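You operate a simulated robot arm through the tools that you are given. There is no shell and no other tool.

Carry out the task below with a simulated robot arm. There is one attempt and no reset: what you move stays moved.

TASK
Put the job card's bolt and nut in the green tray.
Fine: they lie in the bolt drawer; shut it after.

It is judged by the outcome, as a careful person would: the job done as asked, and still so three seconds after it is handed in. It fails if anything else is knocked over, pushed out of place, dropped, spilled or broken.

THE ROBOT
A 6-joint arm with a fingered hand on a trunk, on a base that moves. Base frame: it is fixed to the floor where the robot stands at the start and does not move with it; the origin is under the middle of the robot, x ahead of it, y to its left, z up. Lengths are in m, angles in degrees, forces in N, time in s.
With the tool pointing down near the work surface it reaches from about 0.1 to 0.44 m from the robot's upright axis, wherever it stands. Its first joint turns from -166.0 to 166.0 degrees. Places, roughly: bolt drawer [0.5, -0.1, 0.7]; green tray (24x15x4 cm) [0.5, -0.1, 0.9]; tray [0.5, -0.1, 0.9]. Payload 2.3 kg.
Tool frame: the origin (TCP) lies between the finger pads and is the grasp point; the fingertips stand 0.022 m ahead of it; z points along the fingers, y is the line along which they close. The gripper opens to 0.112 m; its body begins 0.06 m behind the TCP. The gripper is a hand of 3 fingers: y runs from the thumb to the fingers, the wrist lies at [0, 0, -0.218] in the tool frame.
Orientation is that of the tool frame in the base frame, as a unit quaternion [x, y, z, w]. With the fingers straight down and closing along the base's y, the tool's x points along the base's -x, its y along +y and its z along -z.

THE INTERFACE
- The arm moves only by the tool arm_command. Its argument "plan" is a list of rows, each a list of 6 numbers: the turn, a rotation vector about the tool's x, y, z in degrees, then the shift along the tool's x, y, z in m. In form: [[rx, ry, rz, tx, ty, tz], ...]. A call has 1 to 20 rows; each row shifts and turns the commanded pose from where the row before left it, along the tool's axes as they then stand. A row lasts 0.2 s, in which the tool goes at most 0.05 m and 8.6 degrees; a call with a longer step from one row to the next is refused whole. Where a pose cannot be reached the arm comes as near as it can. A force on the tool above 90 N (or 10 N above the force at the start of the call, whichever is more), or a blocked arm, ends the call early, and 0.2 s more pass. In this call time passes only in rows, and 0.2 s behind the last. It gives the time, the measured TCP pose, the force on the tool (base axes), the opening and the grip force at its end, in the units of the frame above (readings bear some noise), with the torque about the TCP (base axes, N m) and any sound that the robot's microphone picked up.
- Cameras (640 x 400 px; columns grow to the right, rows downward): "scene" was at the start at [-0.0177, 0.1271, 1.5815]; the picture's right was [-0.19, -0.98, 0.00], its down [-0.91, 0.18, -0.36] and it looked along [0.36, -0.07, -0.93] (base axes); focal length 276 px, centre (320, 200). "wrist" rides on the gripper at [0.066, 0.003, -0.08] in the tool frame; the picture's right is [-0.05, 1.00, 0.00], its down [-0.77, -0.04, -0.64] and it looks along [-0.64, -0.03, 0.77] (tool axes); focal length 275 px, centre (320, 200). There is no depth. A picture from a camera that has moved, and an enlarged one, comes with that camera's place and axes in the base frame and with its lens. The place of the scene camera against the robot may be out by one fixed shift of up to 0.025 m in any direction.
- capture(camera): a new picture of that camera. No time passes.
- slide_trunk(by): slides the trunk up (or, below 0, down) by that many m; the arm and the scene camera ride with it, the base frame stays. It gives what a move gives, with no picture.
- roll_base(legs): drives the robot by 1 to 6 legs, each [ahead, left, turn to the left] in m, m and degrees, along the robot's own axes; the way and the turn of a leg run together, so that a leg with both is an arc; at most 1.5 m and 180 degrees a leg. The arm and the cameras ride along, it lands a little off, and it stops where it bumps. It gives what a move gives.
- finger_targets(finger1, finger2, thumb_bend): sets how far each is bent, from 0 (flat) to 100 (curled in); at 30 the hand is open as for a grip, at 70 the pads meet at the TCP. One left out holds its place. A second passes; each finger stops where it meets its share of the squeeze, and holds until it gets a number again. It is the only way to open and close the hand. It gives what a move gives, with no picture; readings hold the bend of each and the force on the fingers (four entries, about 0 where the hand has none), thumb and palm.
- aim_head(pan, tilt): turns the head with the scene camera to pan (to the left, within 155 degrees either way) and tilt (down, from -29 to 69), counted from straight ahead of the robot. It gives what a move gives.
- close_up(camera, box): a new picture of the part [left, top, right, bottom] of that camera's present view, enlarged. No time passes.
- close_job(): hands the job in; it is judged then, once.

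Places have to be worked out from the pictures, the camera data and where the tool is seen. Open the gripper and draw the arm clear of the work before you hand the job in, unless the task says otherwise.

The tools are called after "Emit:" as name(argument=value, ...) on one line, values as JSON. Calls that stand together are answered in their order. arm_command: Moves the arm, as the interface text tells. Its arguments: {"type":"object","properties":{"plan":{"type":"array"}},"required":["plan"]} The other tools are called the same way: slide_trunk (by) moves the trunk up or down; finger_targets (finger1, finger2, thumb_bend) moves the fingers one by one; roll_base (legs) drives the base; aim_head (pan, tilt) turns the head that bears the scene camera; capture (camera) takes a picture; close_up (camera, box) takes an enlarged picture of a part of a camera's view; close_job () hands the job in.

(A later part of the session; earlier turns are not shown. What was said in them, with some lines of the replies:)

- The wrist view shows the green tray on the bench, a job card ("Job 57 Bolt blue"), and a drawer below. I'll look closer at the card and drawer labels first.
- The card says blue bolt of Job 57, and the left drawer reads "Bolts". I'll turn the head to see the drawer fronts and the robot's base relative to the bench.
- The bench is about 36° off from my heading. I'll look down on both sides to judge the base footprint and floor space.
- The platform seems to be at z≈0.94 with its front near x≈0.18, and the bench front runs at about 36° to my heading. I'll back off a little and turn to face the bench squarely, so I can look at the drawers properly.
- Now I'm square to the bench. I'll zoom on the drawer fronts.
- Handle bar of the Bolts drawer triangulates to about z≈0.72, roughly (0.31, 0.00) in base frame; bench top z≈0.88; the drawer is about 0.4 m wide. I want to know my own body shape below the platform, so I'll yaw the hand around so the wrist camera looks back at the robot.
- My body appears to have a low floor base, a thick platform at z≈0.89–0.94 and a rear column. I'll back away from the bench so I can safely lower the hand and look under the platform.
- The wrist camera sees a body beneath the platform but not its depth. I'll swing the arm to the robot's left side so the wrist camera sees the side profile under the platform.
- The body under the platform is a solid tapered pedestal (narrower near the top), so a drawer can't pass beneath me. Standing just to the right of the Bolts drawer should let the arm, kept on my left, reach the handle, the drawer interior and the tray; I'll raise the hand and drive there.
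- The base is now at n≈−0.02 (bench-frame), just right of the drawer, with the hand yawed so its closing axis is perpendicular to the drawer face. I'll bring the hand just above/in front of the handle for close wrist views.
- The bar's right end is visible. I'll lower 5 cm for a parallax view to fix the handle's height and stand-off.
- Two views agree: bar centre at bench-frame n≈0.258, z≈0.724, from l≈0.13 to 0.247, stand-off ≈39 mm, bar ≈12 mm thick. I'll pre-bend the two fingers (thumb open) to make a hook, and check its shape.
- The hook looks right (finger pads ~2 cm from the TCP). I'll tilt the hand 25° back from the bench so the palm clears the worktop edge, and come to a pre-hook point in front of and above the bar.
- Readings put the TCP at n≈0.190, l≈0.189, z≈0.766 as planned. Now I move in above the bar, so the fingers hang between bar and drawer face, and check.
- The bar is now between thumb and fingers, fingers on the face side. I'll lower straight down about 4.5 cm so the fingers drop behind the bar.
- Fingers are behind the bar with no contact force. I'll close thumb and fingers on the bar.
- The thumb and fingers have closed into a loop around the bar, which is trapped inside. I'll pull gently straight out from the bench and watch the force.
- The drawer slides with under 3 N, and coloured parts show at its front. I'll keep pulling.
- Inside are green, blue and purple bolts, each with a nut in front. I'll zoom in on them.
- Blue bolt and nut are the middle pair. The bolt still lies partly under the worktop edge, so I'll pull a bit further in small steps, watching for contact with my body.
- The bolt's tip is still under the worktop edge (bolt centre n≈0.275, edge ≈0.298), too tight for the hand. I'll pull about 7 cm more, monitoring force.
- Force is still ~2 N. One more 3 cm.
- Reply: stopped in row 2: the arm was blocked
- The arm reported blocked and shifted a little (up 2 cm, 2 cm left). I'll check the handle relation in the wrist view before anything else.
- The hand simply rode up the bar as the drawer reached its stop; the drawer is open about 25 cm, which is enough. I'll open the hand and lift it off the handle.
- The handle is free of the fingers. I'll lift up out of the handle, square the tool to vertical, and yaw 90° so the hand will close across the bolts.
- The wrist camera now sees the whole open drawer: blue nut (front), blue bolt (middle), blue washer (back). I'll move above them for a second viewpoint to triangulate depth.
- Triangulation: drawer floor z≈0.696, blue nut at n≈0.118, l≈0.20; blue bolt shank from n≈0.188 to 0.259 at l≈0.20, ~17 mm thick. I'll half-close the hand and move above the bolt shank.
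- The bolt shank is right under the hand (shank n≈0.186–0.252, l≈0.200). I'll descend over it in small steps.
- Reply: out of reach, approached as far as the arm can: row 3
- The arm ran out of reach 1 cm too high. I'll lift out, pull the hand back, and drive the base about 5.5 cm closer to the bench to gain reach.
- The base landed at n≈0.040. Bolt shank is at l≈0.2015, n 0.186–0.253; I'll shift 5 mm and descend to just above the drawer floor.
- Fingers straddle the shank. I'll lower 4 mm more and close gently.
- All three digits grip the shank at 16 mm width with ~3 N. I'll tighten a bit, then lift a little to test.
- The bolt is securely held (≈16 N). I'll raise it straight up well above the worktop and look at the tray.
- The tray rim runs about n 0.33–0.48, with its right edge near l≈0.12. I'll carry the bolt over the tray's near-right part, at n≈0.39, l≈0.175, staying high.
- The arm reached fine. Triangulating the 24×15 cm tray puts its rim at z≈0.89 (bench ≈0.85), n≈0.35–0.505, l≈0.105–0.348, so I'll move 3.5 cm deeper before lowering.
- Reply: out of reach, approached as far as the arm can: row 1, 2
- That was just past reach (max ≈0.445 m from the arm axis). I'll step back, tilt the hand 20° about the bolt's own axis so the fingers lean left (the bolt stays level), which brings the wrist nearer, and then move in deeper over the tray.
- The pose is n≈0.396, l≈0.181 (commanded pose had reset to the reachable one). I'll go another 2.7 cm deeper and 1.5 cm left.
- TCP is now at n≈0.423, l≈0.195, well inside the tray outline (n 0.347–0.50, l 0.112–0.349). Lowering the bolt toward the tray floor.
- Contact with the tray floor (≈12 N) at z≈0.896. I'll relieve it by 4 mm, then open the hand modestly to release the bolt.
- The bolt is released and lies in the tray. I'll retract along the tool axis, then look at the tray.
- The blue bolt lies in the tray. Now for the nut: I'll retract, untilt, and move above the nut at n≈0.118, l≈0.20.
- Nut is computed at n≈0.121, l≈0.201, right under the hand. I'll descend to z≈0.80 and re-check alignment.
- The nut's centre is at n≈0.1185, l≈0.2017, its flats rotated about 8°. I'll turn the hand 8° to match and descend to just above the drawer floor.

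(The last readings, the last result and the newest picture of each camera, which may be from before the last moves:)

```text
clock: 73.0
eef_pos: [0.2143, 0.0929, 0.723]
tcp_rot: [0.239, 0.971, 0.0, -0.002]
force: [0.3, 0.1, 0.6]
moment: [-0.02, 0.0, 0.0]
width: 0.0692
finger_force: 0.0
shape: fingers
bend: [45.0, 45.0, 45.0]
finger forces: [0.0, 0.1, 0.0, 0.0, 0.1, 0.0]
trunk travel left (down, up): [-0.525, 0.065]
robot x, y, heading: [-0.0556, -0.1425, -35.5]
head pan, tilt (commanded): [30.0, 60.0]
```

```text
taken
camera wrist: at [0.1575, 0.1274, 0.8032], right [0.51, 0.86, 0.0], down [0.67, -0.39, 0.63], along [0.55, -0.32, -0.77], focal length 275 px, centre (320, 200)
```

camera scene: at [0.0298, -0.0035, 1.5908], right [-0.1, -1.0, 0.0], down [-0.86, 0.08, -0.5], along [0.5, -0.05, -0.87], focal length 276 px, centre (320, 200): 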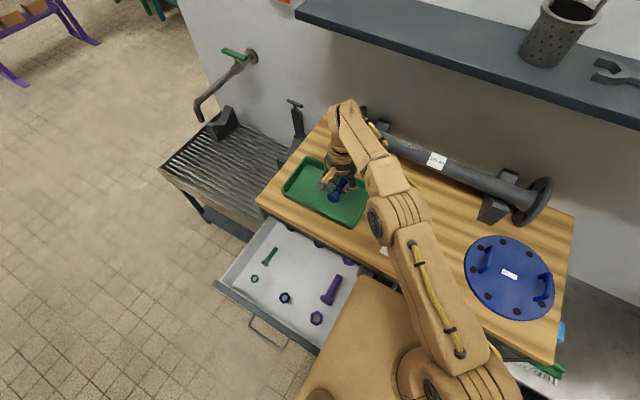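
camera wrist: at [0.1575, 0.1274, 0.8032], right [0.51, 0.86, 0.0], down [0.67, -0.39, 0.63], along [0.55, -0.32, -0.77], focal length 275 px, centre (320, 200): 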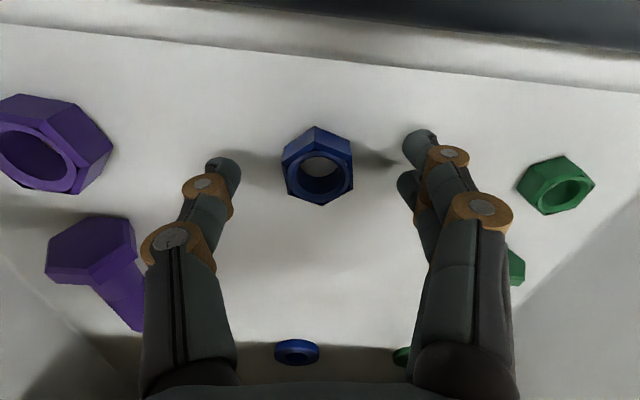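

The nut sits centred between thumb and fingers with its flats facing them. Lower 3 mm and close.

Emit:
arm_command(plan=[[0, 0, 0, 0, 0, 0.0035]])

Emit:
finger_targets(finger1=64, finger2=64, thumb_bend=64)

Emit:
capture(camera="wrist")

```text
clock: 73.3
eef_pos: [0.2141, 0.0942, 0.7186]
tcp_rot: [0.24, 0.971, -0.001, -0.002]
force: [-0.1, 0.2, -0.3]
moment: [0.0, 0.0, 0.0]
width: 0.069
finger_force: 0.1
shape: fingers
bend: [45.0, 45.0, 45.0]
finger forces: [0.1, 0.0, 0.1, 0.1, 0.0, 0.1]
trunk travel left (down, up): [-0.525, 0.065]
robot x, y, heading: [-0.063, -0.1451, -35.4]
head pan, tilt (commanded): [30.0, 60.0]
```

```text
clock: 74.3
eef_pos: [0.2127, 0.0941, 0.7191]
tcp_rot: [0.239, 0.971, -0.002, -0.002]
force: [-0.2, 0.7, -0.7]
moment: [-0.02, 0.0, -0.03]
width: 0.0258
finger_force: 4.2
shape: fingers
bend: [61.0, 60.0, 62.0]
finger forces: [1.6, 2.2, 0.0, 0.0, 3.9, 0.1]
trunk travel left (down, up): [-0.525, 0.065]
robot x, y, heading: [-0.0576, -0.1362, -35.8]
head pan, tilt (commanded): [30.0, 60.0]
```

```text
taken
camera wrist: at [0.1574, 0.127, 0.7998], right [0.51, 0.86, 0.0], down [0.67, -0.39, 0.63], along [0.55, -0.32, -0.77], focal length 275 px, centre (320, 200)
```

wrist: 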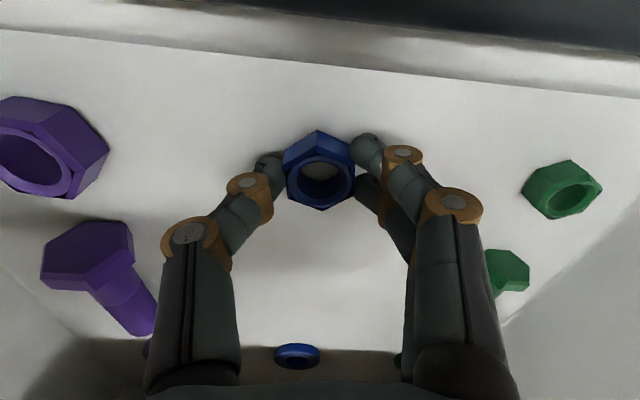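

Contact on both sides of the nut at 26 mm. I'll tighten and lift a little to test the grip.

Emit:
finger_targets(finger1=72, finger2=72, thumb_bend=74)

Emit:
arm_command(plan=[[0, 0, 0, 0, 0, -0.01], [0, 0, 0, 0, 0, -0.02], [0, 0, 0, 0, 0, -0.02]])

Emit:
capture(camera="wrist")

```text
clock: 75.3
eef_pos: [0.214, 0.0943, 0.7189]
tcp_rot: [0.239, 0.971, -0.002, -0.003]
force: [-0.2, -0.8, -0.3]
moment: [0.0, 0.02, -0.01]
width: 0.0228
finger_force: 13.9
shape: fingers
bend: [66.0, 63.0, 65.0]
finger forces: [5.5, 7.9, 0.0, 0.0, 14.2, 0.0]
trunk travel left (down, up): [-0.525, 0.065]
robot x, y, heading: [-0.0609, -0.1437, -35.7]
head pan, tilt (commanded): [30.0, 60.0]
```

```text
clock: 76.2
eef_pos: [0.214, 0.0935, 0.7689]
tcp_rot: [0.239, 0.971, -0.001, -0.002]
force: [-0.6, -0.6, -0.9]
moment: [0.04, -0.01, -0.03]
width: 0.0226
finger_force: 13.4
shape: fingers
bend: [66.0, 64.0, 65.0]
finger forces: [5.4, 7.8, 0.1, 0.1, 14.1, 0.0]
trunk travel left (down, up): [-0.525, 0.065]
robot x, y, heading: [-0.0573, -0.1445, -35.7]
head pan, tilt (commanded): [30.0, 60.0]
```

```text
taken
camera wrist: at [0.1578, 0.1263, 0.8499], right [0.51, 0.86, 0.0], down [0.67, -0.39, 0.63], along [0.55, -0.32, -0.77], focal length 275 px, centre (320, 200)
```

wrist: 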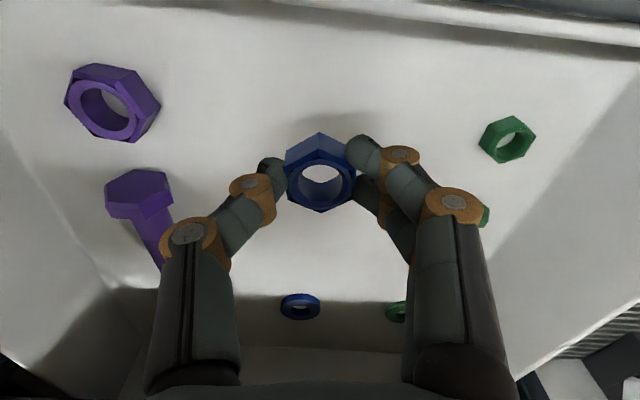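

The nut is held at ~14 N. I'll lift it high, then yaw so the hand will open front-to-back (leaving the bolt undisturbed) and move over the tray's right-hand strip.

Emit:
arm_command(plan=[[0, 0, 0, 0, 0, -0.039], [0, 0, 0, 0, 0, -0.039], [0, 0, 0, 0, 0, -0.039], [0, 0, 0, 0, 0, -0.039], [0, 0, 0, 0, 0, -0.039], [0, 0, 0, 0, 0, -0.039], [0, 0, 0, 0, 0, -0.036], [0, 0, -8.2, 0, 0, 0], [0, 0, -8.2, 0, 0, 0], [0, 0, -8.2, 0, 0, 0], [0, 0, -8.2, 0, 0, 0], [0, 0, -8.2, 0, 0, 0], [0, 0, -8.2, 0, 0, 0], [0, 0, -8.2, 0, 0, 0], [0, 0, -8.2, 0, 0, 0], [0, 0, -8.2, 0, 0, 0], [0, 0, -8.2, 0, 0, 0]])

Emit:
capture(camera="wrist")

```text
clock: 79.8
eef_pos: [0.2156, 0.0945, 1.0383]
tcp_rot: [-0.459, 0.889, 0.002, -0.003]
force: [0.3, 0.2, -1.4]
moment: [-0.03, -0.03, 0.03]
width: 0.0213
finger_force: 12.4
shape: fingers
bend: [67.0, 64.0, 65.0]
finger forces: [4.6, 7.9, 0.0, 0.0, 13.3, 0.0]
trunk travel left (down, up): [-0.525, 0.065]
robot x, y, heading: [-0.0618, -0.1432, -35.4]
head pan, tilt (commanded): [30.0, 60.0]
```

```text
taken
camera wrist: at [0.175, 0.0412, 1.1199], right [-0.79, 0.62, 0.0], down [0.48, 0.61, 0.63], along [0.39, 0.5, -0.77], focal length 275 px, centre (320, 200)
```

wrist: 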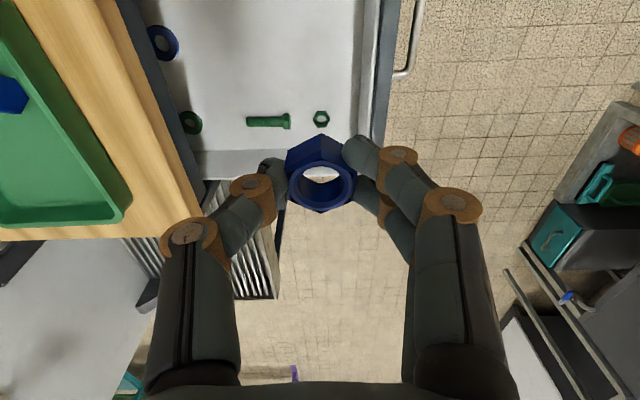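

Nut still held. Moving over the tray at n≈0.41, l≈0.147, staying at z≈1.04.

Emit:
arm_command(plan=[[0, 0, 0, 0.007, -0.036, 0], [0, 0, 0, 0.007, -0.036, 0], [0, 0, 0, 0.007, -0.036, 0], [0, 0, 0, 0.007, -0.036, 0], [0, 0, 0, 0.007, -0.036, 0], [0, 0, 0, 0.007, -0.036, 0], [0, 0, 0, 0.007, -0.036, 0], [0, 0, 0, 0.007, -0.036, 0]])

Emit:
capture(camera="wrist")

Emit:
capture(camera="scene")

```text
clock: 81.5
eef_pos: [0.4168, -0.1217, 1.036]
tcp_rot: [-0.456, 0.89, 0.002, -0.002]
force: [-0.4, 0.2, -1.5]
moment: [-0.01, 0.01, 0.0]
width: 0.021
finger_force: 12.6
shape: fingers
bend: [67.0, 64.0, 66.0]
finger forces: [4.4, 7.9, 0.0, 0.1, 13.1, 0.1]
trunk travel left (down, up): [-0.525, 0.065]
robot x, y, heading: [-0.0586, -0.1449, -35.6]
head pan, tilt (commanded): [30.0, 60.0]
```

```text
taken
camera wrist: at [0.3762, -0.1739, 1.1176], right [-0.78, 0.62, 0.01], down [0.48, 0.61, 0.63], along [0.39, 0.5, -0.77], focal length 275 px, centre (320, 200)
```

wrist: 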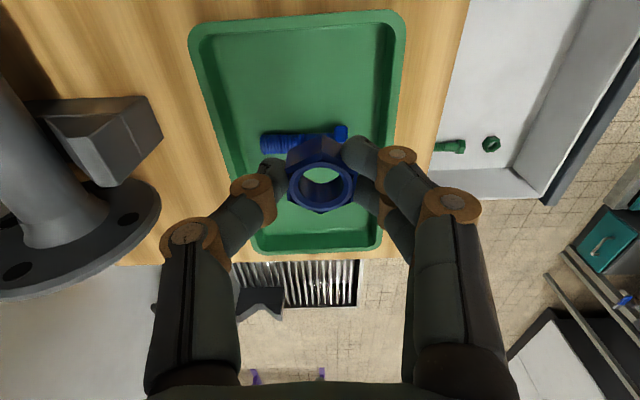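

```text
taken
camera scene: at [0.0296, -0.0036, 1.5908], right [-0.1, -1.0, 0.0], down [-0.86, 0.08, -0.5], along [0.5, -0.05, -0.87], focal length 276 px, centre (320, 200)
```

scene: 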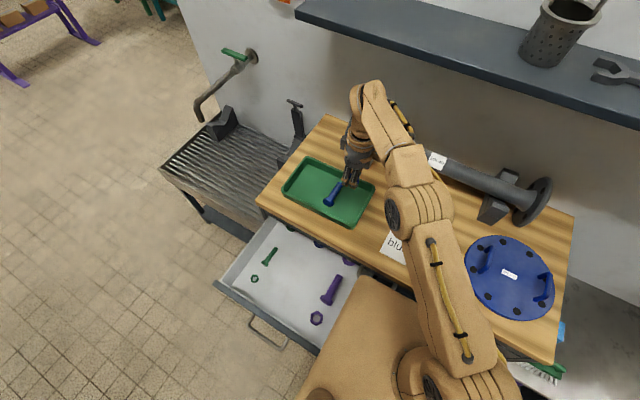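

TCP is at n≈0.409, l≈0.145; bolt's right side is at l≈0.187 and the tray floor starts at l≈0.124, so I'll shift 7 mm left to centre between them and lower.

Emit:
arm_command(plan=[[0, 0, 0, -0.007, 0.001, 0.03], [0, 0, 0, 0, 0, 0.035], [0, 0, 0, 0, 0, 0.035], [0, 0, 0, 0, 0, 0.03]])

Emit:
capture(camera="wrist")

```text
clock: 82.5
eef_pos: [0.4185, -0.1126, 0.9072]
tcp_rot: [-0.456, 0.89, 0.0, -0.003]
force: [0.8, 0.4, -0.9]
moment: [0.02, 0.01, 0.04]
width: 0.0205
finger_force: 12.8
shape: fingers
bend: [68.0, 64.0, 66.0]
finger forces: [4.6, 7.8, 0.0, 0.0, 12.9, 0.0]
trunk travel left (down, up): [-0.525, 0.065]
robot x, y, heading: [-0.0588, -0.1432, -35.7]
head pan, tilt (commanded): [30.0, 60.0]
```

```text
taken
camera wrist: at [0.3781, -0.1652, 0.9883], right [-0.78, 0.62, 0.0], down [0.48, 0.61, 0.63], along [0.39, 0.5, -0.77], focal length 275 px, centre (320, 200)
```

wrist: 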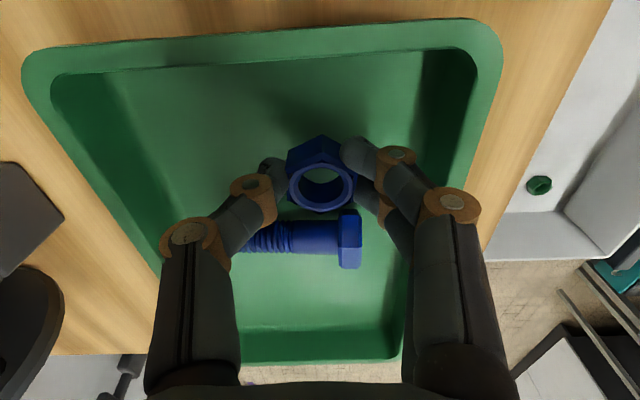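

The nut hovers between the wall and the bolt with clearance. Lowering in small steps to the tray floor.

Emit:
arm_command(plan=[[0, 0, 0, 0, 0, 0.006], [0, 0, 0, 0, 0, 0.004], [0, 0, 0, 0, 0, 0.003]])

Emit:
capture(camera="wrist")

```text
clock: 83.3
eef_pos: [0.4176, -0.113, 0.8951]
tcp_rot: [-0.456, 0.89, 0.001, -0.001]
force: [-1.0, 0.2, 0.5]
moment: [0.01, -0.01, 0.0]
width: 0.0202
finger_force: 13.2
shape: fingers
bend: [68.0, 64.0, 66.0]
finger forces: [5.1, 8.6, 0.0, 0.0, 13.4, 0.0]
trunk travel left (down, up): [-0.525, 0.065]
robot x, y, heading: [-0.0585, -0.1418, -35.4]
head pan, tilt (commanded): [30.0, 60.0]
```

```text
taken
camera wrist: at [0.3781, -0.1658, 0.976], right [-0.78, 0.62, 0.0], down [0.48, 0.61, 0.63], along [0.39, 0.5, -0.77], focal length 275 px, centre (320, 200)
```

wrist: 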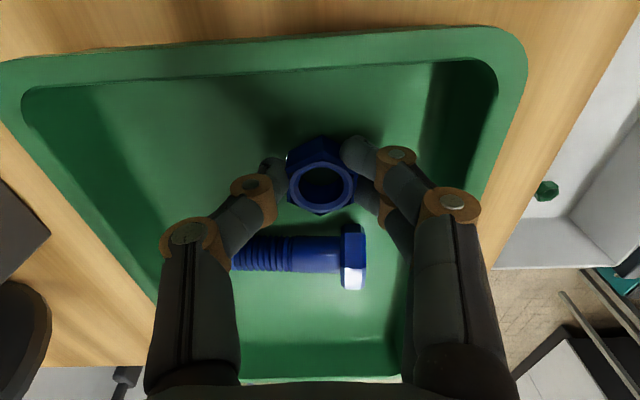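

The force reading has just turned to light contact — the nut is on (or within a millimetre of) the tray floor. I'll open modestly to release it.

Emit:
finger_targets(finger1=56, finger2=56, thumb_bend=56)

Emit:
capture(camera="wrist")

```text
clock: 84.3
eef_pos: [0.4196, -0.1123, 0.8951]
tcp_rot: [-0.457, 0.89, 0.001, -0.002]
force: [0.4, -0.1, -0.1]
moment: [-0.01, 0.02, -0.01]
width: 0.0375
finger_force: 0.0
shape: fingers
bend: [56.0, 56.0, 56.0]
finger forces: [0.0, 0.1, 0.0, 0.0, 0.1, 0.1]
trunk travel left (down, up): [-0.525, 0.065]
robot x, y, heading: [-0.0564, -0.1432, -35.4]
head pan, tilt (commanded): [30.0, 60.0]
```

```text
taken
camera wrist: at [0.3784, -0.1657, 0.9758], right [-0.78, 0.62, 0.0], down [0.48, 0.61, 0.63], along [0.39, 0.5, -0.77], focal length 275 px, centre (320, 200)
```

wrist: 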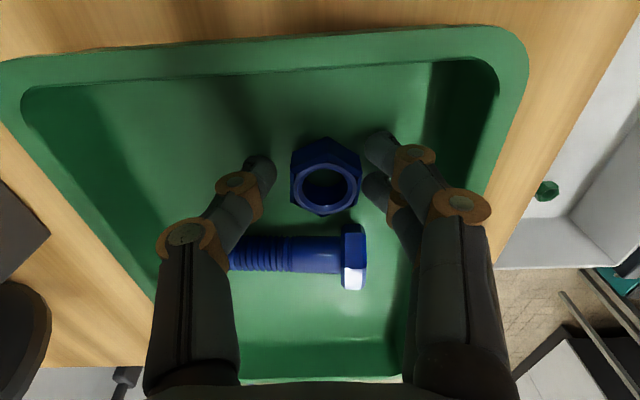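

The nut is down flat beside the bolt. I'll lift straight up clear of the tray and verify both parts.

Emit:
arm_command(plan=[[0, 0, 0, 0, 0, -0.02], [0, 0, 0, 0, 0, -0.035], [0, 0, 0, 0, 0, -0.035], [0, 0, 0, 0, 0, -0.035], [0, 0, 0, 0, 0, -0.02]])

Emit:
capture(camera="wrist")

```text
clock: 85.5
eef_pos: [0.4194, -0.1128, 1.0399]
tcp_rot: [-0.456, 0.89, 0.0, -0.001]
force: [0.7, 0.5, 0.2]
moment: [-0.03, -0.01, 0.01]
width: 0.0376
finger_force: 0.0
shape: fingers
bend: [56.0, 56.0, 56.0]
finger forces: [0.1, 0.1, 0.0, 0.1, 0.0, 0.0]
trunk travel left (down, up): [-0.525, 0.065]
robot x, y, heading: [-0.0554, -0.1436, -35.6]
head pan, tilt (commanded): [30.0, 60.0]
```

```text
taken
camera wrist: at [0.3788, -0.1654, 1.1216], right [-0.78, 0.62, 0.0], down [0.48, 0.61, 0.63], along [0.39, 0.5, -0.77], focal length 275 px, centre (320, 200)
```

wrist: 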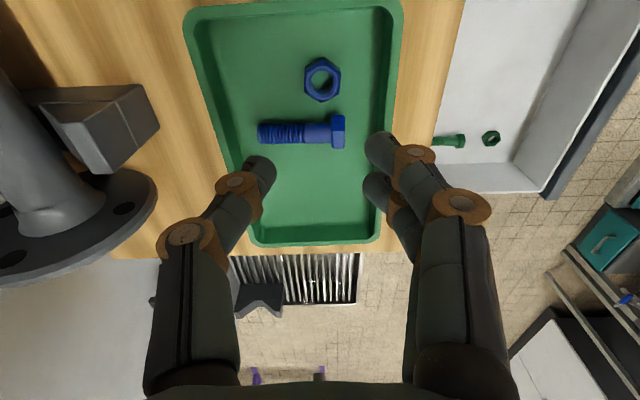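

Both blue parts lie in the green tray. Now to shut the drawer: I'll bring the hand back over to a point in front of the drawer handle, still high.

Emit:
arm_command(plan=[[0, 0, 0, 0, 0.039, 0], [0, 0, 0, 0, 0.039, 0], [0, 0, 0, 0, 0.039, 0], [0, 0, 0, 0, 0.039, 0], [0, 0, 0, 0, 0.039, 0], [0, 0, 0, 0, 0.039, 0], [0, 0, 0, 0, 0.039, 0], [0, 0, 0, 0, 0.039, 0], [0, 0, 0, 0, 0.039, 0], [0, 0, 0, 0, 0.039, 0], [0, 0, 0, -0.006, 0.039, 0], [0, 0, 0, -0.006, 0.039, 0]])

Emit:
finger_targets(finger1=70, finger2=70, thumb_bend=70)

Emit:
arm_command(plan=[[0, 0, 8.2, 0, 0, 0], [0, 0, 8.2, 0, 0, 0], [0, 0, 8.2, 0, 0, 0], [0, 0, 8.2, 0, 0, 0], [0, 0, 8.2, 0, 0, 0], [0, 0, 8.2, 0, 0, 0], [0, 0, 8.2, 0, 0, 0], [0, 0, 8.2, 0, 0, 0], [0, 0, 8.2, 0, 0, 0], [0, 0, 8.2, 0, 0, 0], [0, 0, 8.0, 0, 0, 0]])

Emit:
capture(camera="wrist")

Emit:
capture(camera="scene")

```text
clock: 88.3
eef_pos: [0.0751, 0.1652, 1.0486]
tcp_rot: [-0.419, 0.908, 0.009, 0.005]
force: [0.0, 0.5, 0.5]
moment: [-0.02, -0.01, -0.01]
width: 0.0379
finger_force: 0.1
shape: fingers
bend: [56.0, 56.0, 56.0]
finger forces: [0.1, 0.0, 0.1, 0.0, 0.0, 0.2]
trunk travel left (down, up): [-0.525, 0.065]
robot x, y, heading: [-0.0581, -0.1474, -35.4]
head pan, tilt (commanded): [30.0, 60.0]
stopped in row 12: the arm was blocked; the commanded pose is now the measured one
```

```text
clock: 89.3
eef_pos: [0.0745, 0.1657, 1.0482]
tcp_rot: [-0.417, 0.909, 0.009, 0.005]
force: [-0.2, 0.0, 0.3]
moment: [0.02, 0.04, 0.01]
width: 0.0027
finger_force: 0.0
shape: fingers
bend: [70.0, 70.0, 70.0]
finger forces: [0.0, 0.0, 0.0, 0.0, 0.0, 0.0]
trunk travel left (down, up): [-0.525, 0.065]
robot x, y, heading: [-0.0567, -0.1441, -35.4]
head pan, tilt (commanded): [30.0, 60.0]
```

```text
clock: 91.8
eef_pos: [0.0754, 0.1669, 1.0471]
tcp_rot: [0.348, 0.937, 0.009, -0.003]
force: [-0.3, 0.6, 0.0]
moment: [0.0, -0.01, 0.01]
width: 0.0028
finger_force: 0.0
shape: fingers
bend: [70.0, 70.0, 70.0]
finger forces: [0.0, 0.0, 0.1, 0.0, 0.0, 0.0]
trunk travel left (down, up): [-0.525, 0.065]
robot x, y, heading: [-0.0557, -0.1451, -35.3]
head pan, tilt (commanded): [30.0, 60.0]
```

```text
taken
camera wrist: at [0.0274, 0.209, 1.1294], right [0.69, 0.73, 0.01], down [0.56, -0.54, 0.63], along [0.46, -0.42, -0.78], focal length 275 px, centre (320, 200)
```

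wrist: 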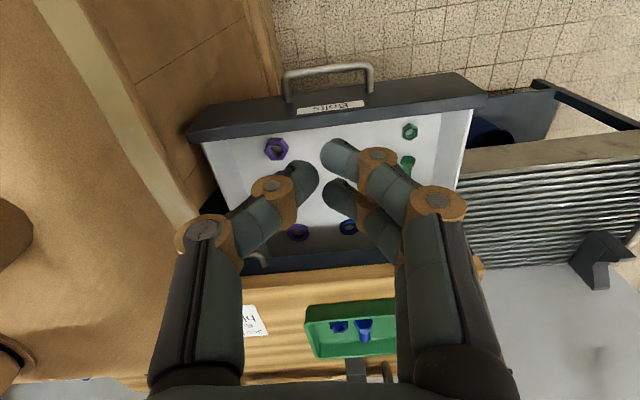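

```text
taken
camera scene: at [0.0283, -0.0029, 1.5908], right [-0.1, -1.0, 0.0], down [-0.86, 0.08, -0.5], along [0.5, -0.05, -0.87], focal length 276 px, centre (320, 200)
```

scene: 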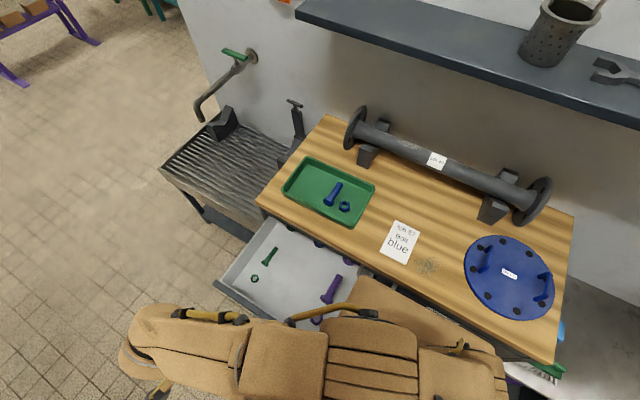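

The arm was blocked swinging this far back (it comes up against my own head mast). I'll drive the base back 14 cm so that the handle is in an easier zone, with the hand still high and clear.

Emit:
roll_base(legs=[[-0.14, 0.0, 0.0]])

Emit:
capture(camera="wrist")

Emit:
capture(camera="scene")

```text
clock: 93.1
eef_pos: [-0.0386, 0.2464, 1.0473]
tcp_rot: [0.346, 0.938, 0.009, -0.001]
force: [-1.1, -0.3, 0.5]
moment: [0.02, 0.0, 0.02]
width: 0.0031
finger_force: 0.1
shape: fingers
bend: [70.0, 70.0, 70.0]
finger forces: [0.0, 0.0, 0.0, 0.0, 0.1, 0.1]
trunk travel left (down, up): [-0.525, 0.065]
robot x, y, heading: [-0.1715, -0.0639, -35.5]
head pan, tilt (commanded): [30.0, 60.0]
```

```text
taken
camera wrist: at [-0.0865, 0.2902, 1.1296], right [0.68, 0.73, 0.01], down [0.56, -0.54, 0.63], along [0.46, -0.42, -0.78], focal length 275 px, centre (320, 200)
```

wrist: 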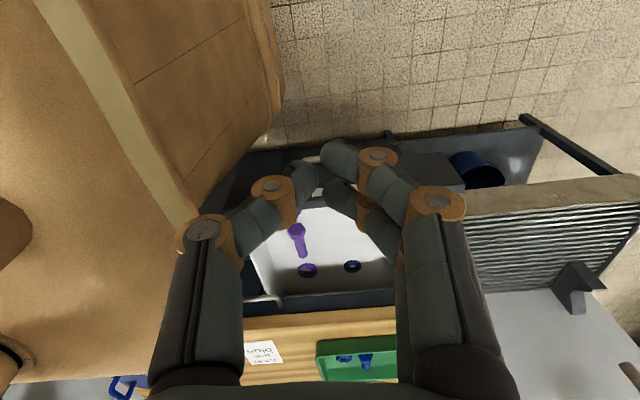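

```text
taken
camera scene: at [-0.086, 0.0787, 1.5908], right [-0.1, -1.0, 0.0], down [-0.86, 0.08, -0.5], along [0.5, -0.05, -0.87], focal length 276 px, centre (320, 200)
```

scene: 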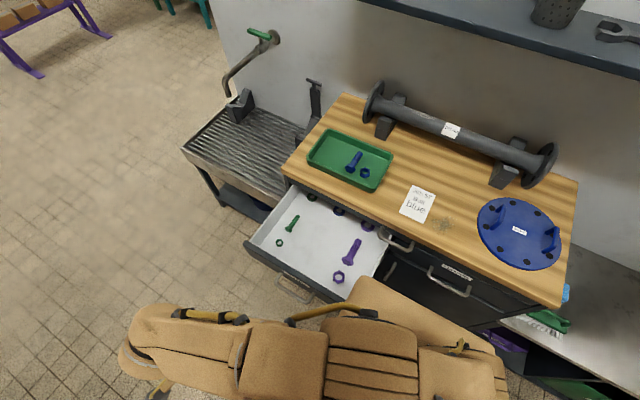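

Base is back at n≈−0.10. I'll correct the yaw by 5°, come to n≈−0.06, l≈0.17 in front of the handle, and descend partway to check.

Emit:
arm_command(plan=[[0, 0, -5, 0, 0, 0], [0, 0, 0, -0.038, -0.002, 0.02], [0, 0, 0, -0.038, -0.002, 0.03], [0, 0, 0, -0.037, -0.002, 0.03], [0, 0, 0, 0, 0, 0.035], [0, 0, 0, 0, 0, 0.035], [0, 0, 0, 0, 0, 0.035]])

Emit:
capture(camera="wrist")

Emit:
close_up(camera="scene", box=[220, 160, 460, 320])

```text
clock: 94.7
eef_pos: [0.0497, 0.1789, 0.8595]
tcp_rot: [0.305, 0.952, 0.009, -0.003]
force: [0.0, 0.1, 0.0]
moment: [-0.02, -0.02, 0.02]
width: 0.0023
finger_force: 0.0
shape: fingers
bend: [70.0, 70.0, 70.0]
finger forces: [0.1, 0.1, 0.1, 0.0, 0.0, 0.0]
trunk travel left (down, up): [-0.525, 0.065]
robot x, y, heading: [-0.1701, -0.0616, -35.5]
head pan, tilt (commanded): [30.0, 60.0]
```

```text
taken
camera wrist: at [-0.0019, 0.2182, 0.9416], right [0.62, 0.79, 0.02], down [0.61, -0.49, 0.63], along [0.5, -0.38, -0.78], focal length 275 px, centre (320, 200)
```

wrist: 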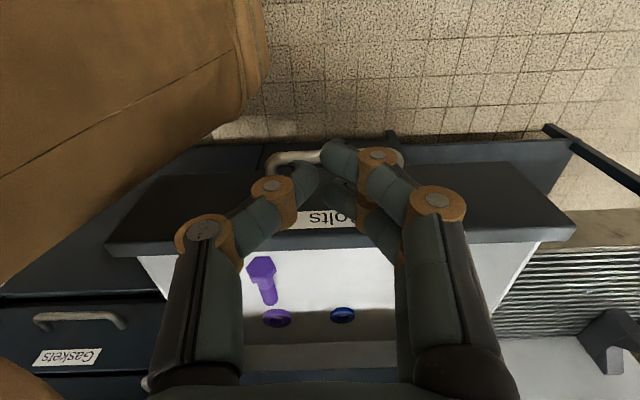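

```text
2.50 times, centred on (340, 240) of scene
camera zoom: at [-0.0848, 0.0785, 1.5908], right [-0.1, -1.0, 0.0], down [-0.86, 0.08, -0.5], along [0.5, -0.05, -0.87], focal length 691 px, centre (270, 100)
```

zoom: 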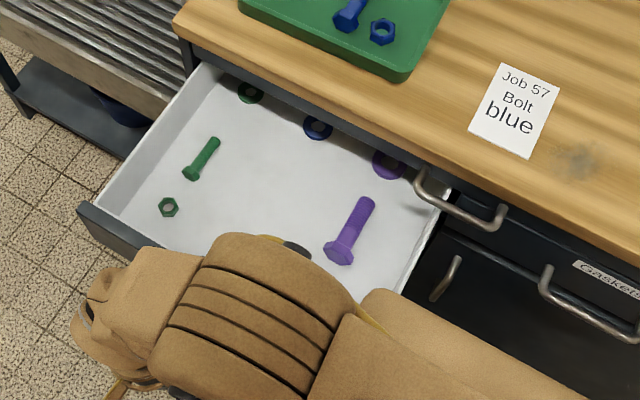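

The handle bar is at n≈−0.003 now, about 4 cm ahead of the fist. I'll descend to handle height.

Emit:
arm_command(plan=[[0, 0, 0, 0, 0, 0.035], [0, 0, 0, 0, 0, 0.035], [0, 0, 0, 0, 0, 0.035], [0, 0, 0, 0, 0, 0.026]])

Emit:
capture(camera="wrist")

```text
clock: 95.7
eef_pos: [0.0507, 0.1818, 0.7307]
tcp_rot: [0.305, 0.952, 0.009, -0.002]
force: [0.3, 0.0, 0.6]
moment: [-0.01, -0.01, -0.01]
width: 0.0025
finger_force: 0.0
shape: fingers
bend: [70.0, 70.0, 70.0]
finger forces: [0.0, 0.1, 0.1, 0.0, 0.1, 0.0]
trunk travel left (down, up): [-0.525, 0.065]
robot x, y, heading: [-0.171, -0.067, -35.4]
head pan, tilt (commanded): [30.0, 60.0]
```

```text
taken
camera wrist: at [-0.0009, 0.2208, 0.8122], right [0.62, 0.79, 0.02], down [0.61, -0.49, 0.63], along [0.5, -0.38, -0.78], focal length 275 px, centre (320, 200)
```

wrist: 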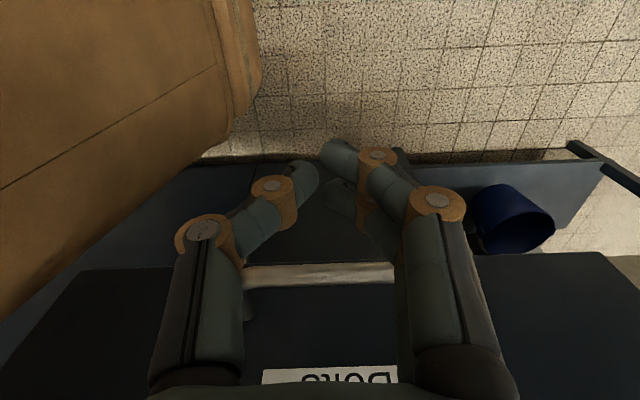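

The bar is right behind the fist at the correct height. Pushing forward along the drawer's axis.

Emit:
arm_command(plan=[[0, 0, 0, -0.025, 0, 0], [0, 0, 0, -0.025, 0, 0], [0, 0, 0, -0.025, 0, 0], [0, 0, 0, -0.025, 0, 0]])

Emit:
capture(camera="wrist")

Emit:
capture(camera="scene")

```text
clock: 96.7
eef_pos: [0.1325, 0.1231, 0.7306]
tcp_rot: [0.304, 0.953, 0.009, -0.002]
force: [-0.7, -1.0, 0.1]
moment: [0.01, -0.01, 0.01]
width: 0.0027
finger_force: 0.0
shape: fingers
bend: [70.0, 70.0, 70.0]
finger forces: [0.1, 0.0, 0.0, 0.0, 0.1, 0.1]
trunk travel left (down, up): [-0.525, 0.065]
robot x, y, heading: [-0.1712, -0.0641, -35.4]
head pan, tilt (commanded): [30.0, 60.0]
```

```text
taken
camera wrist: at [0.0803, 0.1626, 0.8121], right [0.62, 0.79, 0.02], down [0.61, -0.49, 0.63], along [0.5, -0.38, -0.78], focal length 275 px, centre (320, 200)
```

wrist: 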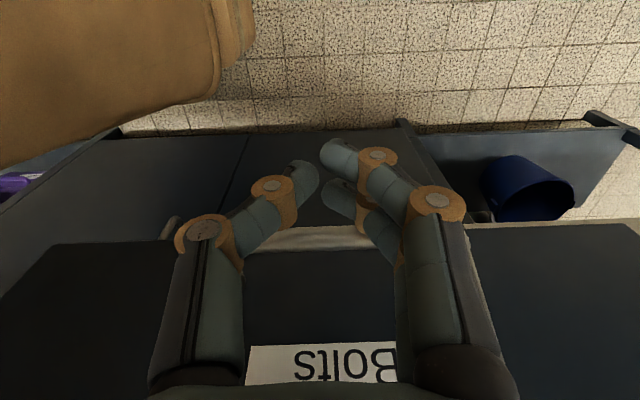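

```text
taken
camera scene: at [-0.0845, 0.0776, 1.5908], right [-0.1, -1.0, 0.0], down [-0.86, 0.08, -0.5], along [0.5, -0.05, -0.87], focal length 276 px, centre (320, 200)
```

scene: 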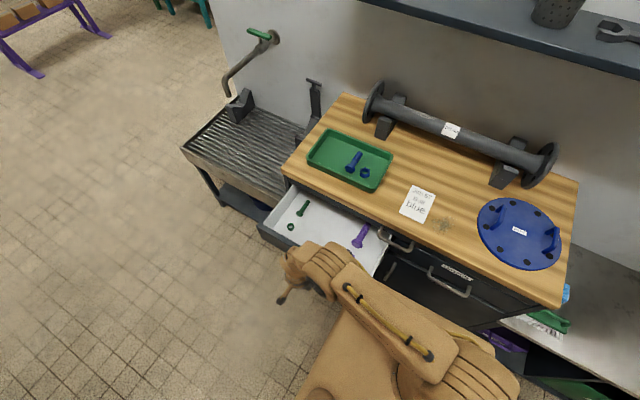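

The drawer is closing smoothly. Continuing another 9 cm with the arm.

Emit:
arm_command(plan=[[0, 0, 0, -0.025, 0, 0], [0, 0, 0, -0.025, 0, 0], [0, 0, 0, -0.025, 0, 0], [0, 0, 0, -0.015, 0, 0]])

Emit:
capture(camera="wrist")

```text
clock: 97.7
eef_pos: [0.2069, 0.0713, 0.7287]
tcp_rot: [0.305, 0.952, 0.009, -0.002]
force: [1.0, -0.5, 0.2]
moment: [-0.02, -0.01, 0.03]
width: 0.0027
finger_force: 0.0
shape: fingers
bend: [70.0, 70.0, 70.0]
finger forces: [0.1, 0.1, 0.0, 0.0, 0.0, 0.1]
trunk travel left (down, up): [-0.525, 0.065]
robot x, y, heading: [-0.1738, -0.0619, -35.6]
head pan, tilt (commanded): [30.0, 60.0]
```

```text
taken
camera wrist: at [0.1543, 0.1103, 0.8112], right [0.62, 0.79, 0.02], down [0.61, -0.49, 0.63], along [0.5, -0.38, -0.78], focal length 275 px, centre (320, 200)
```

wrist: 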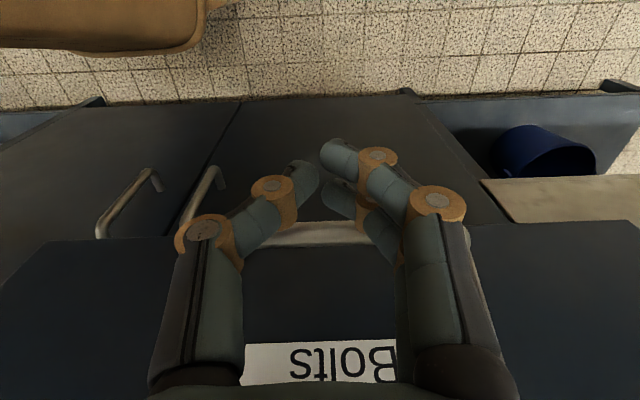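

About 10 cm remain. The arm nears its reach, so I'll roll the base forward 8 cm with the fist still against the bar.

Emit:
roll_base(legs=[[0.08, 0.0, 0.0]])

Emit:
capture(camera="wrist")

Emit:
capture(camera="scene")

```text
clock: 98.7
eef_pos: [0.2734, 0.024, 0.7301]
tcp_rot: [0.305, 0.952, 0.009, -0.004]
force: [0.7, -1.6, 0.9]
moment: [0.0, 0.04, 0.02]
width: 0.0028
finger_force: 0.1
shape: fingers
bend: [70.0, 70.0, 70.0]
finger forces: [0.1, 0.0, 0.1, 0.0, 0.1, 0.0]
trunk travel left (down, up): [-0.525, 0.065]
robot x, y, heading: [-0.1058, -0.11, -35.5]
head pan, tilt (commanded): [30.0, 60.0]
```

```text
taken
camera wrist: at [0.2205, 0.063, 0.8109], right [0.62, 0.79, 0.02], down [0.61, -0.49, 0.63], along [0.5, -0.38, -0.78], focal length 275 px, centre (320, 200)
```

wrist: 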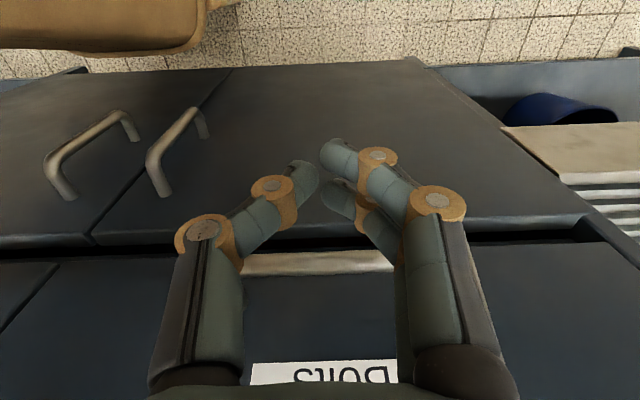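

```text
taken
camera scene: at [-0.0178, 0.03, 1.5908], right [-0.1, -1.0, 0.0], down [-0.86, 0.08, -0.5], along [0.5, -0.05, -0.87], focal length 276 px, centre (320, 200)
```

scene: 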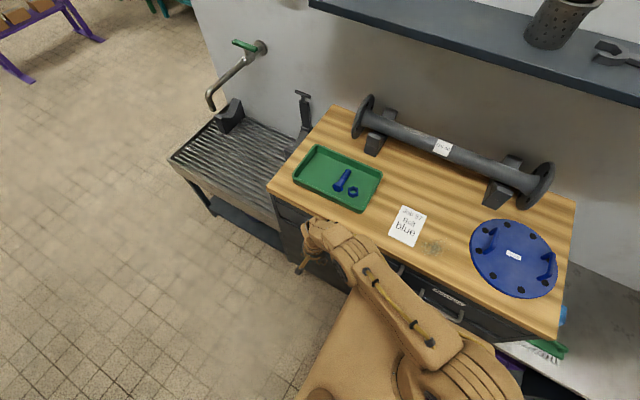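

The bar is now at n≈0.255, i.e. nearly or fully shut (it coasted slightly ahead of the fist). I'll nudge gently forward to seat it, watching the force.

Emit:
arm_command(plan=[[0, 0, 0, -0.008, 0, 0], [0, 0, 0, -0.008, 0, 0], [0, 0, 0, -0.006, 0, 0]])

Emit:
capture(camera="wrist")

```text
clock: 99.5
eef_pos: [0.2897, 0.0105, 0.7285]
tcp_rot: [0.306, 0.952, 0.01, -0.003]
force: [0.8, 0.4, -0.6]
moment: [-0.03, 0.03, 0.0]
width: 0.0026
finger_force: 0.1
shape: fingers
bend: [70.0, 70.0, 70.0]
finger forces: [0.0, 0.0, 0.0, 0.0, 0.1, 0.0]
trunk travel left (down, up): [-0.525, 0.065]
robot x, y, heading: [-0.1054, -0.1101, -35.6]
head pan, tilt (commanded): [30.0, 60.0]
```

```text
taken
camera wrist: at [0.238, 0.0505, 0.8104], right [0.62, 0.79, 0.02], down [0.61, -0.49, 0.63], along [0.5, -0.38, -0.78], focal length 275 px, centre (320, 200)
```

wrist: 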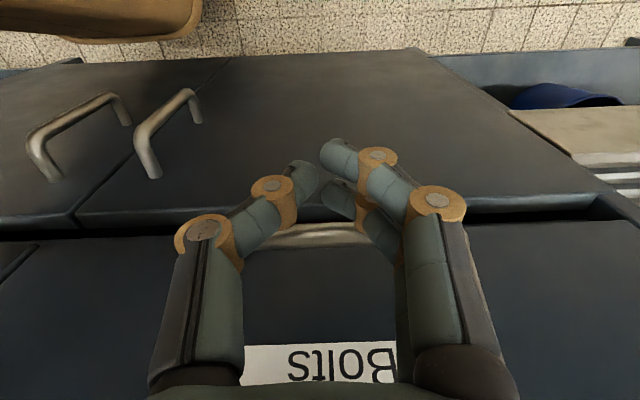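

Contact resumed with the bar at n≈0.257. A few more millimetres to feel the stop.

Emit:
arm_command(plan=[[0, 0, 0, -0.004, 0, 0], [0, 0, 0, -0.004, 0, 0]])

Emit:
capture(camera="wrist")

```text
clock: 100.1
eef_pos: [0.2972, 0.0072, 0.7286]
tcp_rot: [0.305, 0.952, 0.009, -0.003]
force: [-0.2, 0.4, -0.2]
moment: [0.01, -0.02, 0.02]
width: 0.0028
finger_force: 0.0
shape: fingers
bend: [70.0, 70.0, 70.0]
finger forces: [0.1, 0.1, 0.0, 0.0, 0.0, 0.1]
trunk travel left (down, up): [-0.525, 0.065]
robot x, y, heading: [-0.1022, -0.1087, -35.4]
head pan, tilt (commanded): [30.0, 60.0]
```

```text
taken
camera wrist: at [0.2442, 0.046, 0.8103], right [0.62, 0.79, 0.02], down [0.61, -0.49, 0.63], along [0.5, -0.38, -0.78], focal length 275 px, centre (320, 200)
```

wrist: 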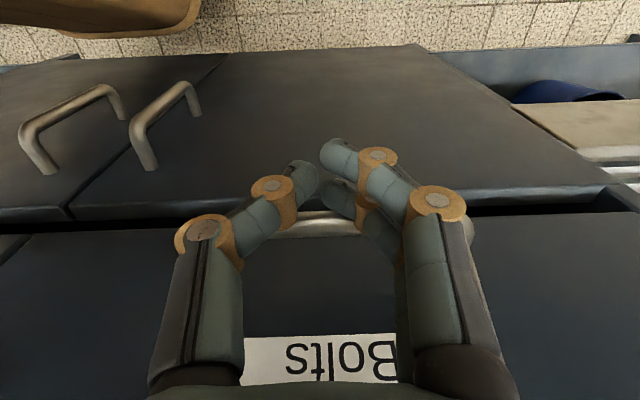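

The bar has not moved since (n≈0.256, its original closed position within error). I'll advance slightly more to feel firm contact.

Emit:
arm_command(plan=[[0, 0, 0, -0.004, 0, 0], [0, 0, 0, -0.004, 0, 0]])

Emit:
close_up(camera="wrist", box=[0, 150, 640, 400])

```text
clock: 100.7
eef_pos: [0.298, 0.003, 0.7308]
tcp_rot: [0.305, 0.952, 0.008, -0.002]
force: [-13.6, 10.2, -2.6]
moment: [0.13, 0.21, 0.25]
width: 0.0027
finger_force: 8.6
shape: fingers
bend: [70.0, 68.0, 70.0]
finger forces: [0.1, 16.7, 0.0, 0.1, 0.1, 0.1]
out of reach, approached as far as the arm can: row 2
trunk travel left (down, up): [-0.525, 0.065]
robot x, y, heading: [-0.1022, -0.1094, -35.6]
head pan, tilt (commanded): [30.0, 60.0]
```

```text
1.00 times, centred on (320, 275) of wrist (not enlarged: the box is as wide or as high as the picture)
camera zoom: at [0.246, 0.0422, 0.8122], right [0.62, 0.79, 0.01], down [0.61, -0.49, 0.63], along [0.5, -0.38, -0.78], focal length 275 px, centre (320, 125)
```

zoom: 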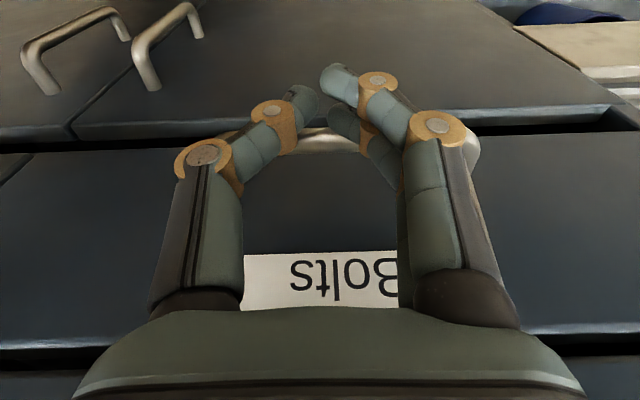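

Now a firm 17 N reaction: the drawer is against its stop, i.e. shut. I'll back the fist away and raise it.

Emit:
arm_command(plan=[[0, 0, 0, 0.03, 0, 0], [0, 0, 0, 0.04, 0, 0], [0, 0, 0, 0.04, 0, 0], [0, 0, 0, 0.02, 0, -0.03], [0, 0, 0, 0, 0, -0.04], [0, 0, 0, 0, 0, -0.04], [0, 0, 0, 0, 0, -0.04], [0, 0, 0, 0, 0, -0.04], [0, 0, 0, 0, 0, -0.04], [0, 0, 0, 0, 0, -0.04], [0, 0, 0, 0, 0, -0.04]])

Emit:
finger_targets(finger1=30, finger2=30, thumb_bend=30)

Emit:
capture(camera="wrist")

Emit:
capture(camera="scene")

```text
clock: 103.1
eef_pos: [0.1935, 0.0707, 1.0424]
tcp_rot: [0.306, 0.952, 0.009, -0.003]
force: [0.4, -1.1, -0.2]
moment: [-0.01, -0.02, 0.0]
width: 0.0027
finger_force: 0.1
shape: fingers
bend: [70.0, 70.0, 70.0]
finger forces: [0.0, 0.0, 0.1, 0.0, 0.0, 0.1]
trunk travel left (down, up): [-0.525, 0.065]
robot x, y, heading: [-0.1003, -0.1083, -35.6]
head pan, tilt (commanded): [30.0, 60.0]
```

```text
clock: 104.1
eef_pos: [0.1946, 0.0717, 1.0422]
tcp_rot: [0.305, 0.952, 0.009, -0.002]
force: [-0.9, -0.5, -0.1]
moment: [0.03, -0.01, 0.03]
width: 0.111
finger_force: 0.1
shape: fingers
bend: [30.0, 30.0, 30.0]
finger forces: [0.0, 0.0, 0.1, 0.1, 0.0, 0.0]
trunk travel left (down, up): [-0.525, 0.065]
robot x, y, heading: [-0.106, -0.1081, -35.7]
head pan, tilt (commanded): [30.0, 60.0]
```

```text
taken
camera wrist: at [0.1423, 0.1103, 1.1238], right [0.62, 0.79, 0.02], down [0.61, -0.49, 0.63], along [0.5, -0.38, -0.78], focal length 275 px, centre (320, 200)
```

wrist: 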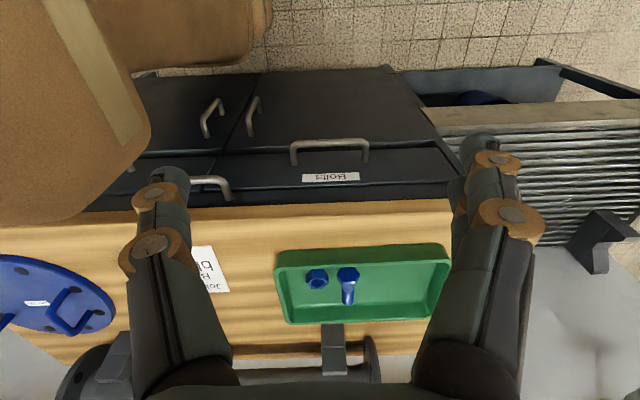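

```text
taken
camera scene: at [-0.0189, 0.0308, 1.5908], right [-0.1, -1.0, 0.0], down [-0.86, 0.08, -0.5], along [0.5, -0.05, -0.87], focal length 276 px, centre (320, 200)
```

scene: 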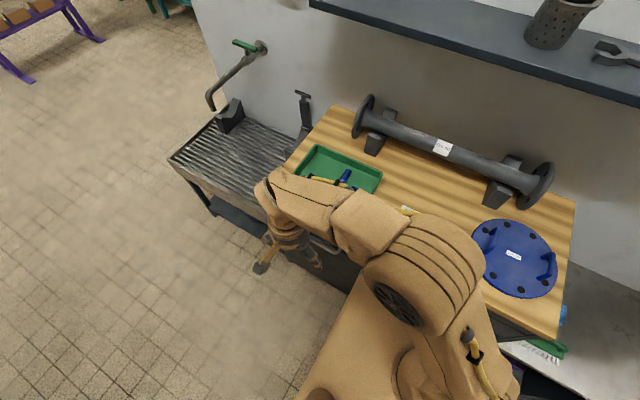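

The drawer looks shut, and bolt and nut are in the tray. I'll zoom to check that the drawer face is flush and the tray contents.

Emit:
close_up(camera="wrist", box=[120, 60, 480, 285])

Emit:
close_up(camera="wrist", box=[240, 230, 480, 380])

```text
1.78 times, centred on (300, 172) of wrist
camera zoom: at [0.1423, 0.1103, 1.1238], right [0.62, 0.79, 0.02], down [0.61, -0.49, 0.63], along [0.5, -0.38, -0.78], focal length 489 px, centre (356, 249)
```

zoom: 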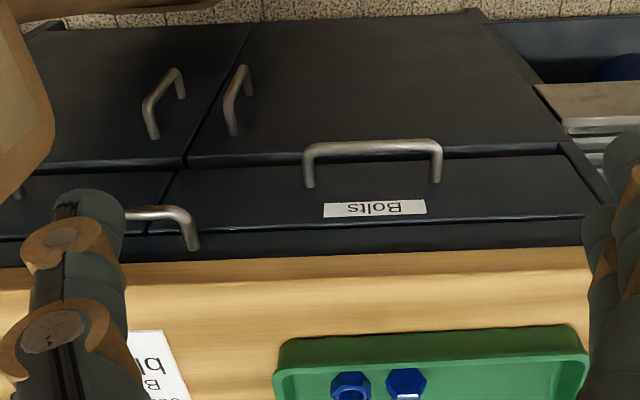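

```text
2.67 times, centred on (360, 305) of wrist
camera zoom: at [0.1423, 0.1103, 1.1238], right [0.62, 0.79, 0.02], down [0.61, -0.49, 0.63], along [0.5, -0.38, -0.78], focal length 734 px, centre (213, -80)
```

zoom: 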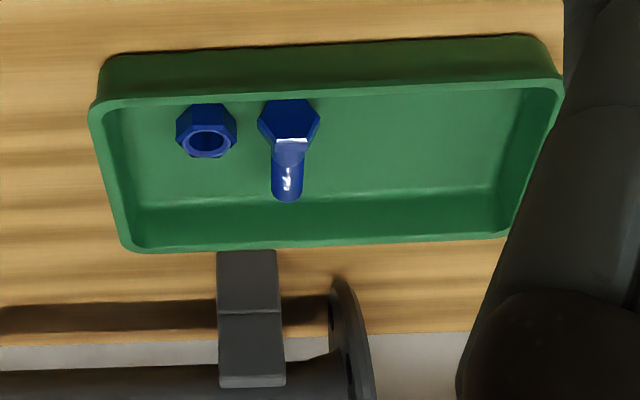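

The Bolts drawer face is flush with its neighbour, and the tray is where it was with the blue bolt and nut inside. I'll roll back so the arm is well clear and take a last look.

Emit:
roll_base(legs=[[-0.3, 0.0, 0.0]])

Emit:
aim_head(pan=5, tilt=50)

Emit:
capture(camera="scene")

Emit:
capture(camera="wrist")

```text
clock: 106.2
eef_pos: [-0.0474, 0.2448, 1.0421]
tcp_rot: [0.306, 0.952, 0.01, -0.003]
force: [-0.3, 0.4, 0.3]
moment: [-0.02, -0.06, -0.01]
width: 0.1114
finger_force: 0.1
shape: fingers
bend: [30.0, 30.0, 30.0]
finger forces: [0.0, 0.0, 0.0, 0.0, 0.0, 0.0]
trunk travel left (down, up): [-0.525, 0.065]
robot x, y, heading: [-0.3522, 0.0642, -35.6]
head pan, tilt (commanded): [30.0, 60.0]
```

```text
clock: 107.1
eef_pos: [-0.0481, 0.2454, 1.0421]
tcp_rot: [0.305, 0.952, 0.009, -0.002]
force: [0.1, 1.0, 0.7]
moment: [0.0, -0.02, 0.0]
width: 0.1112
finger_force: 0.0
shape: fingers
bend: [30.0, 30.0, 30.0]
finger forces: [0.0, 0.0, 0.1, 0.0, 0.0, 0.0]
trunk travel left (down, up): [-0.525, 0.065]
robot x, y, heading: [-0.349, 0.0651, -35.7]
head pan, tilt (commanded): [5.0, 50.0]
```

```text
taken
camera scene: at [-0.2613, 0.1716, 1.6034], right [-0.51, -0.86, 0.0], down [-0.66, 0.39, -0.64], along [0.55, -0.33, -0.77], focal length 276 px, centre (320, 200)
```

scene: 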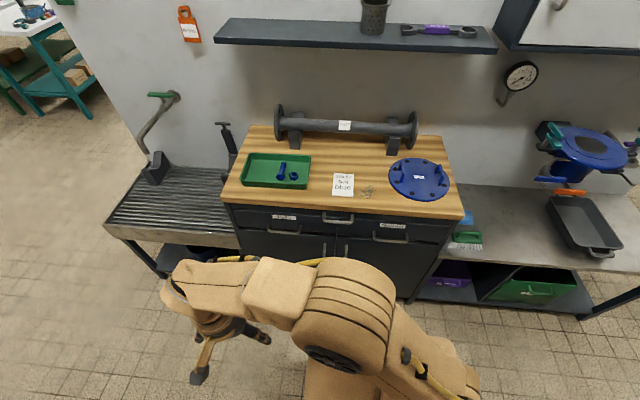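

```text
taken
camera wrist: at [-0.0998, 0.2835, 1.1238], right [0.62, 0.78, 0.02], down [0.61, -0.49, 0.63], along [0.5, -0.38, -0.78], focal length 275 px, centre (320, 200)
```

wrist: 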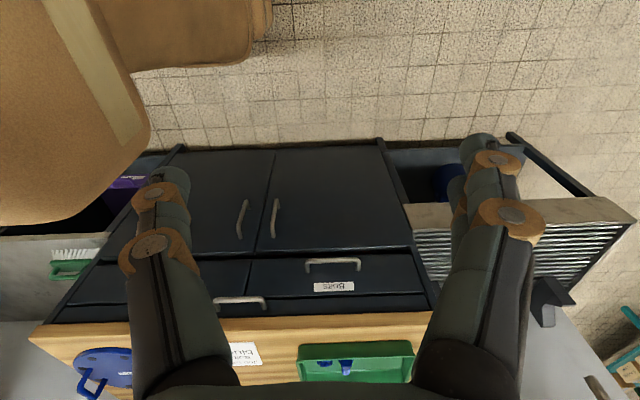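

Everything else on the bench is in place. One last zoom on the drawer fronts and tray before handing in.

Emit:
close_up(camera="scene", box=[210, 120, 470, 270])

```text
2.46 times, centred on (340, 195) of scene
camera zoom: at [-0.2613, 0.1716, 1.6034], right [-0.51, -0.86, 0.0], down [-0.66, 0.39, -0.64], along [0.55, -0.33, -0.77], focal length 681 px, centre (271, 212)
```

zoom: 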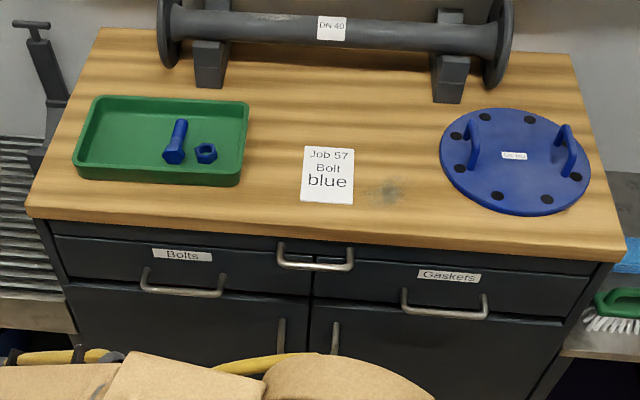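

The blue bolt and nut are in the green tray, the Bolts drawer is flush shut, and the card, flange, pipe and other items are undisturbed. The hand is open and clear, so I'm handing in the job.

Emit:
close_job()

```text
The job is handed in.
```

The job card's blue bolt and nut (Job 57) are in the green tray, and the Bolts drawer is shut. I've handed the job in.

- **Parts:** the bolt and nut lie side by side on the tray floor, fully inside the rim. The drawer also held green and purple sets and a blue washer, which I left because the job only named the bolt and nut.
- **Drawer:** I pushed it until it met its stop, and its face sits flush with the Gaskets drawer beside it.
- **Surroundings:** the last pictures show the card, pipe, flange cover and tray where they were. I pressed the bolt onto the tray with about 12 N for a moment while setting it down, and the tray did not visibly move.

The arm is open and backed away from the bench.
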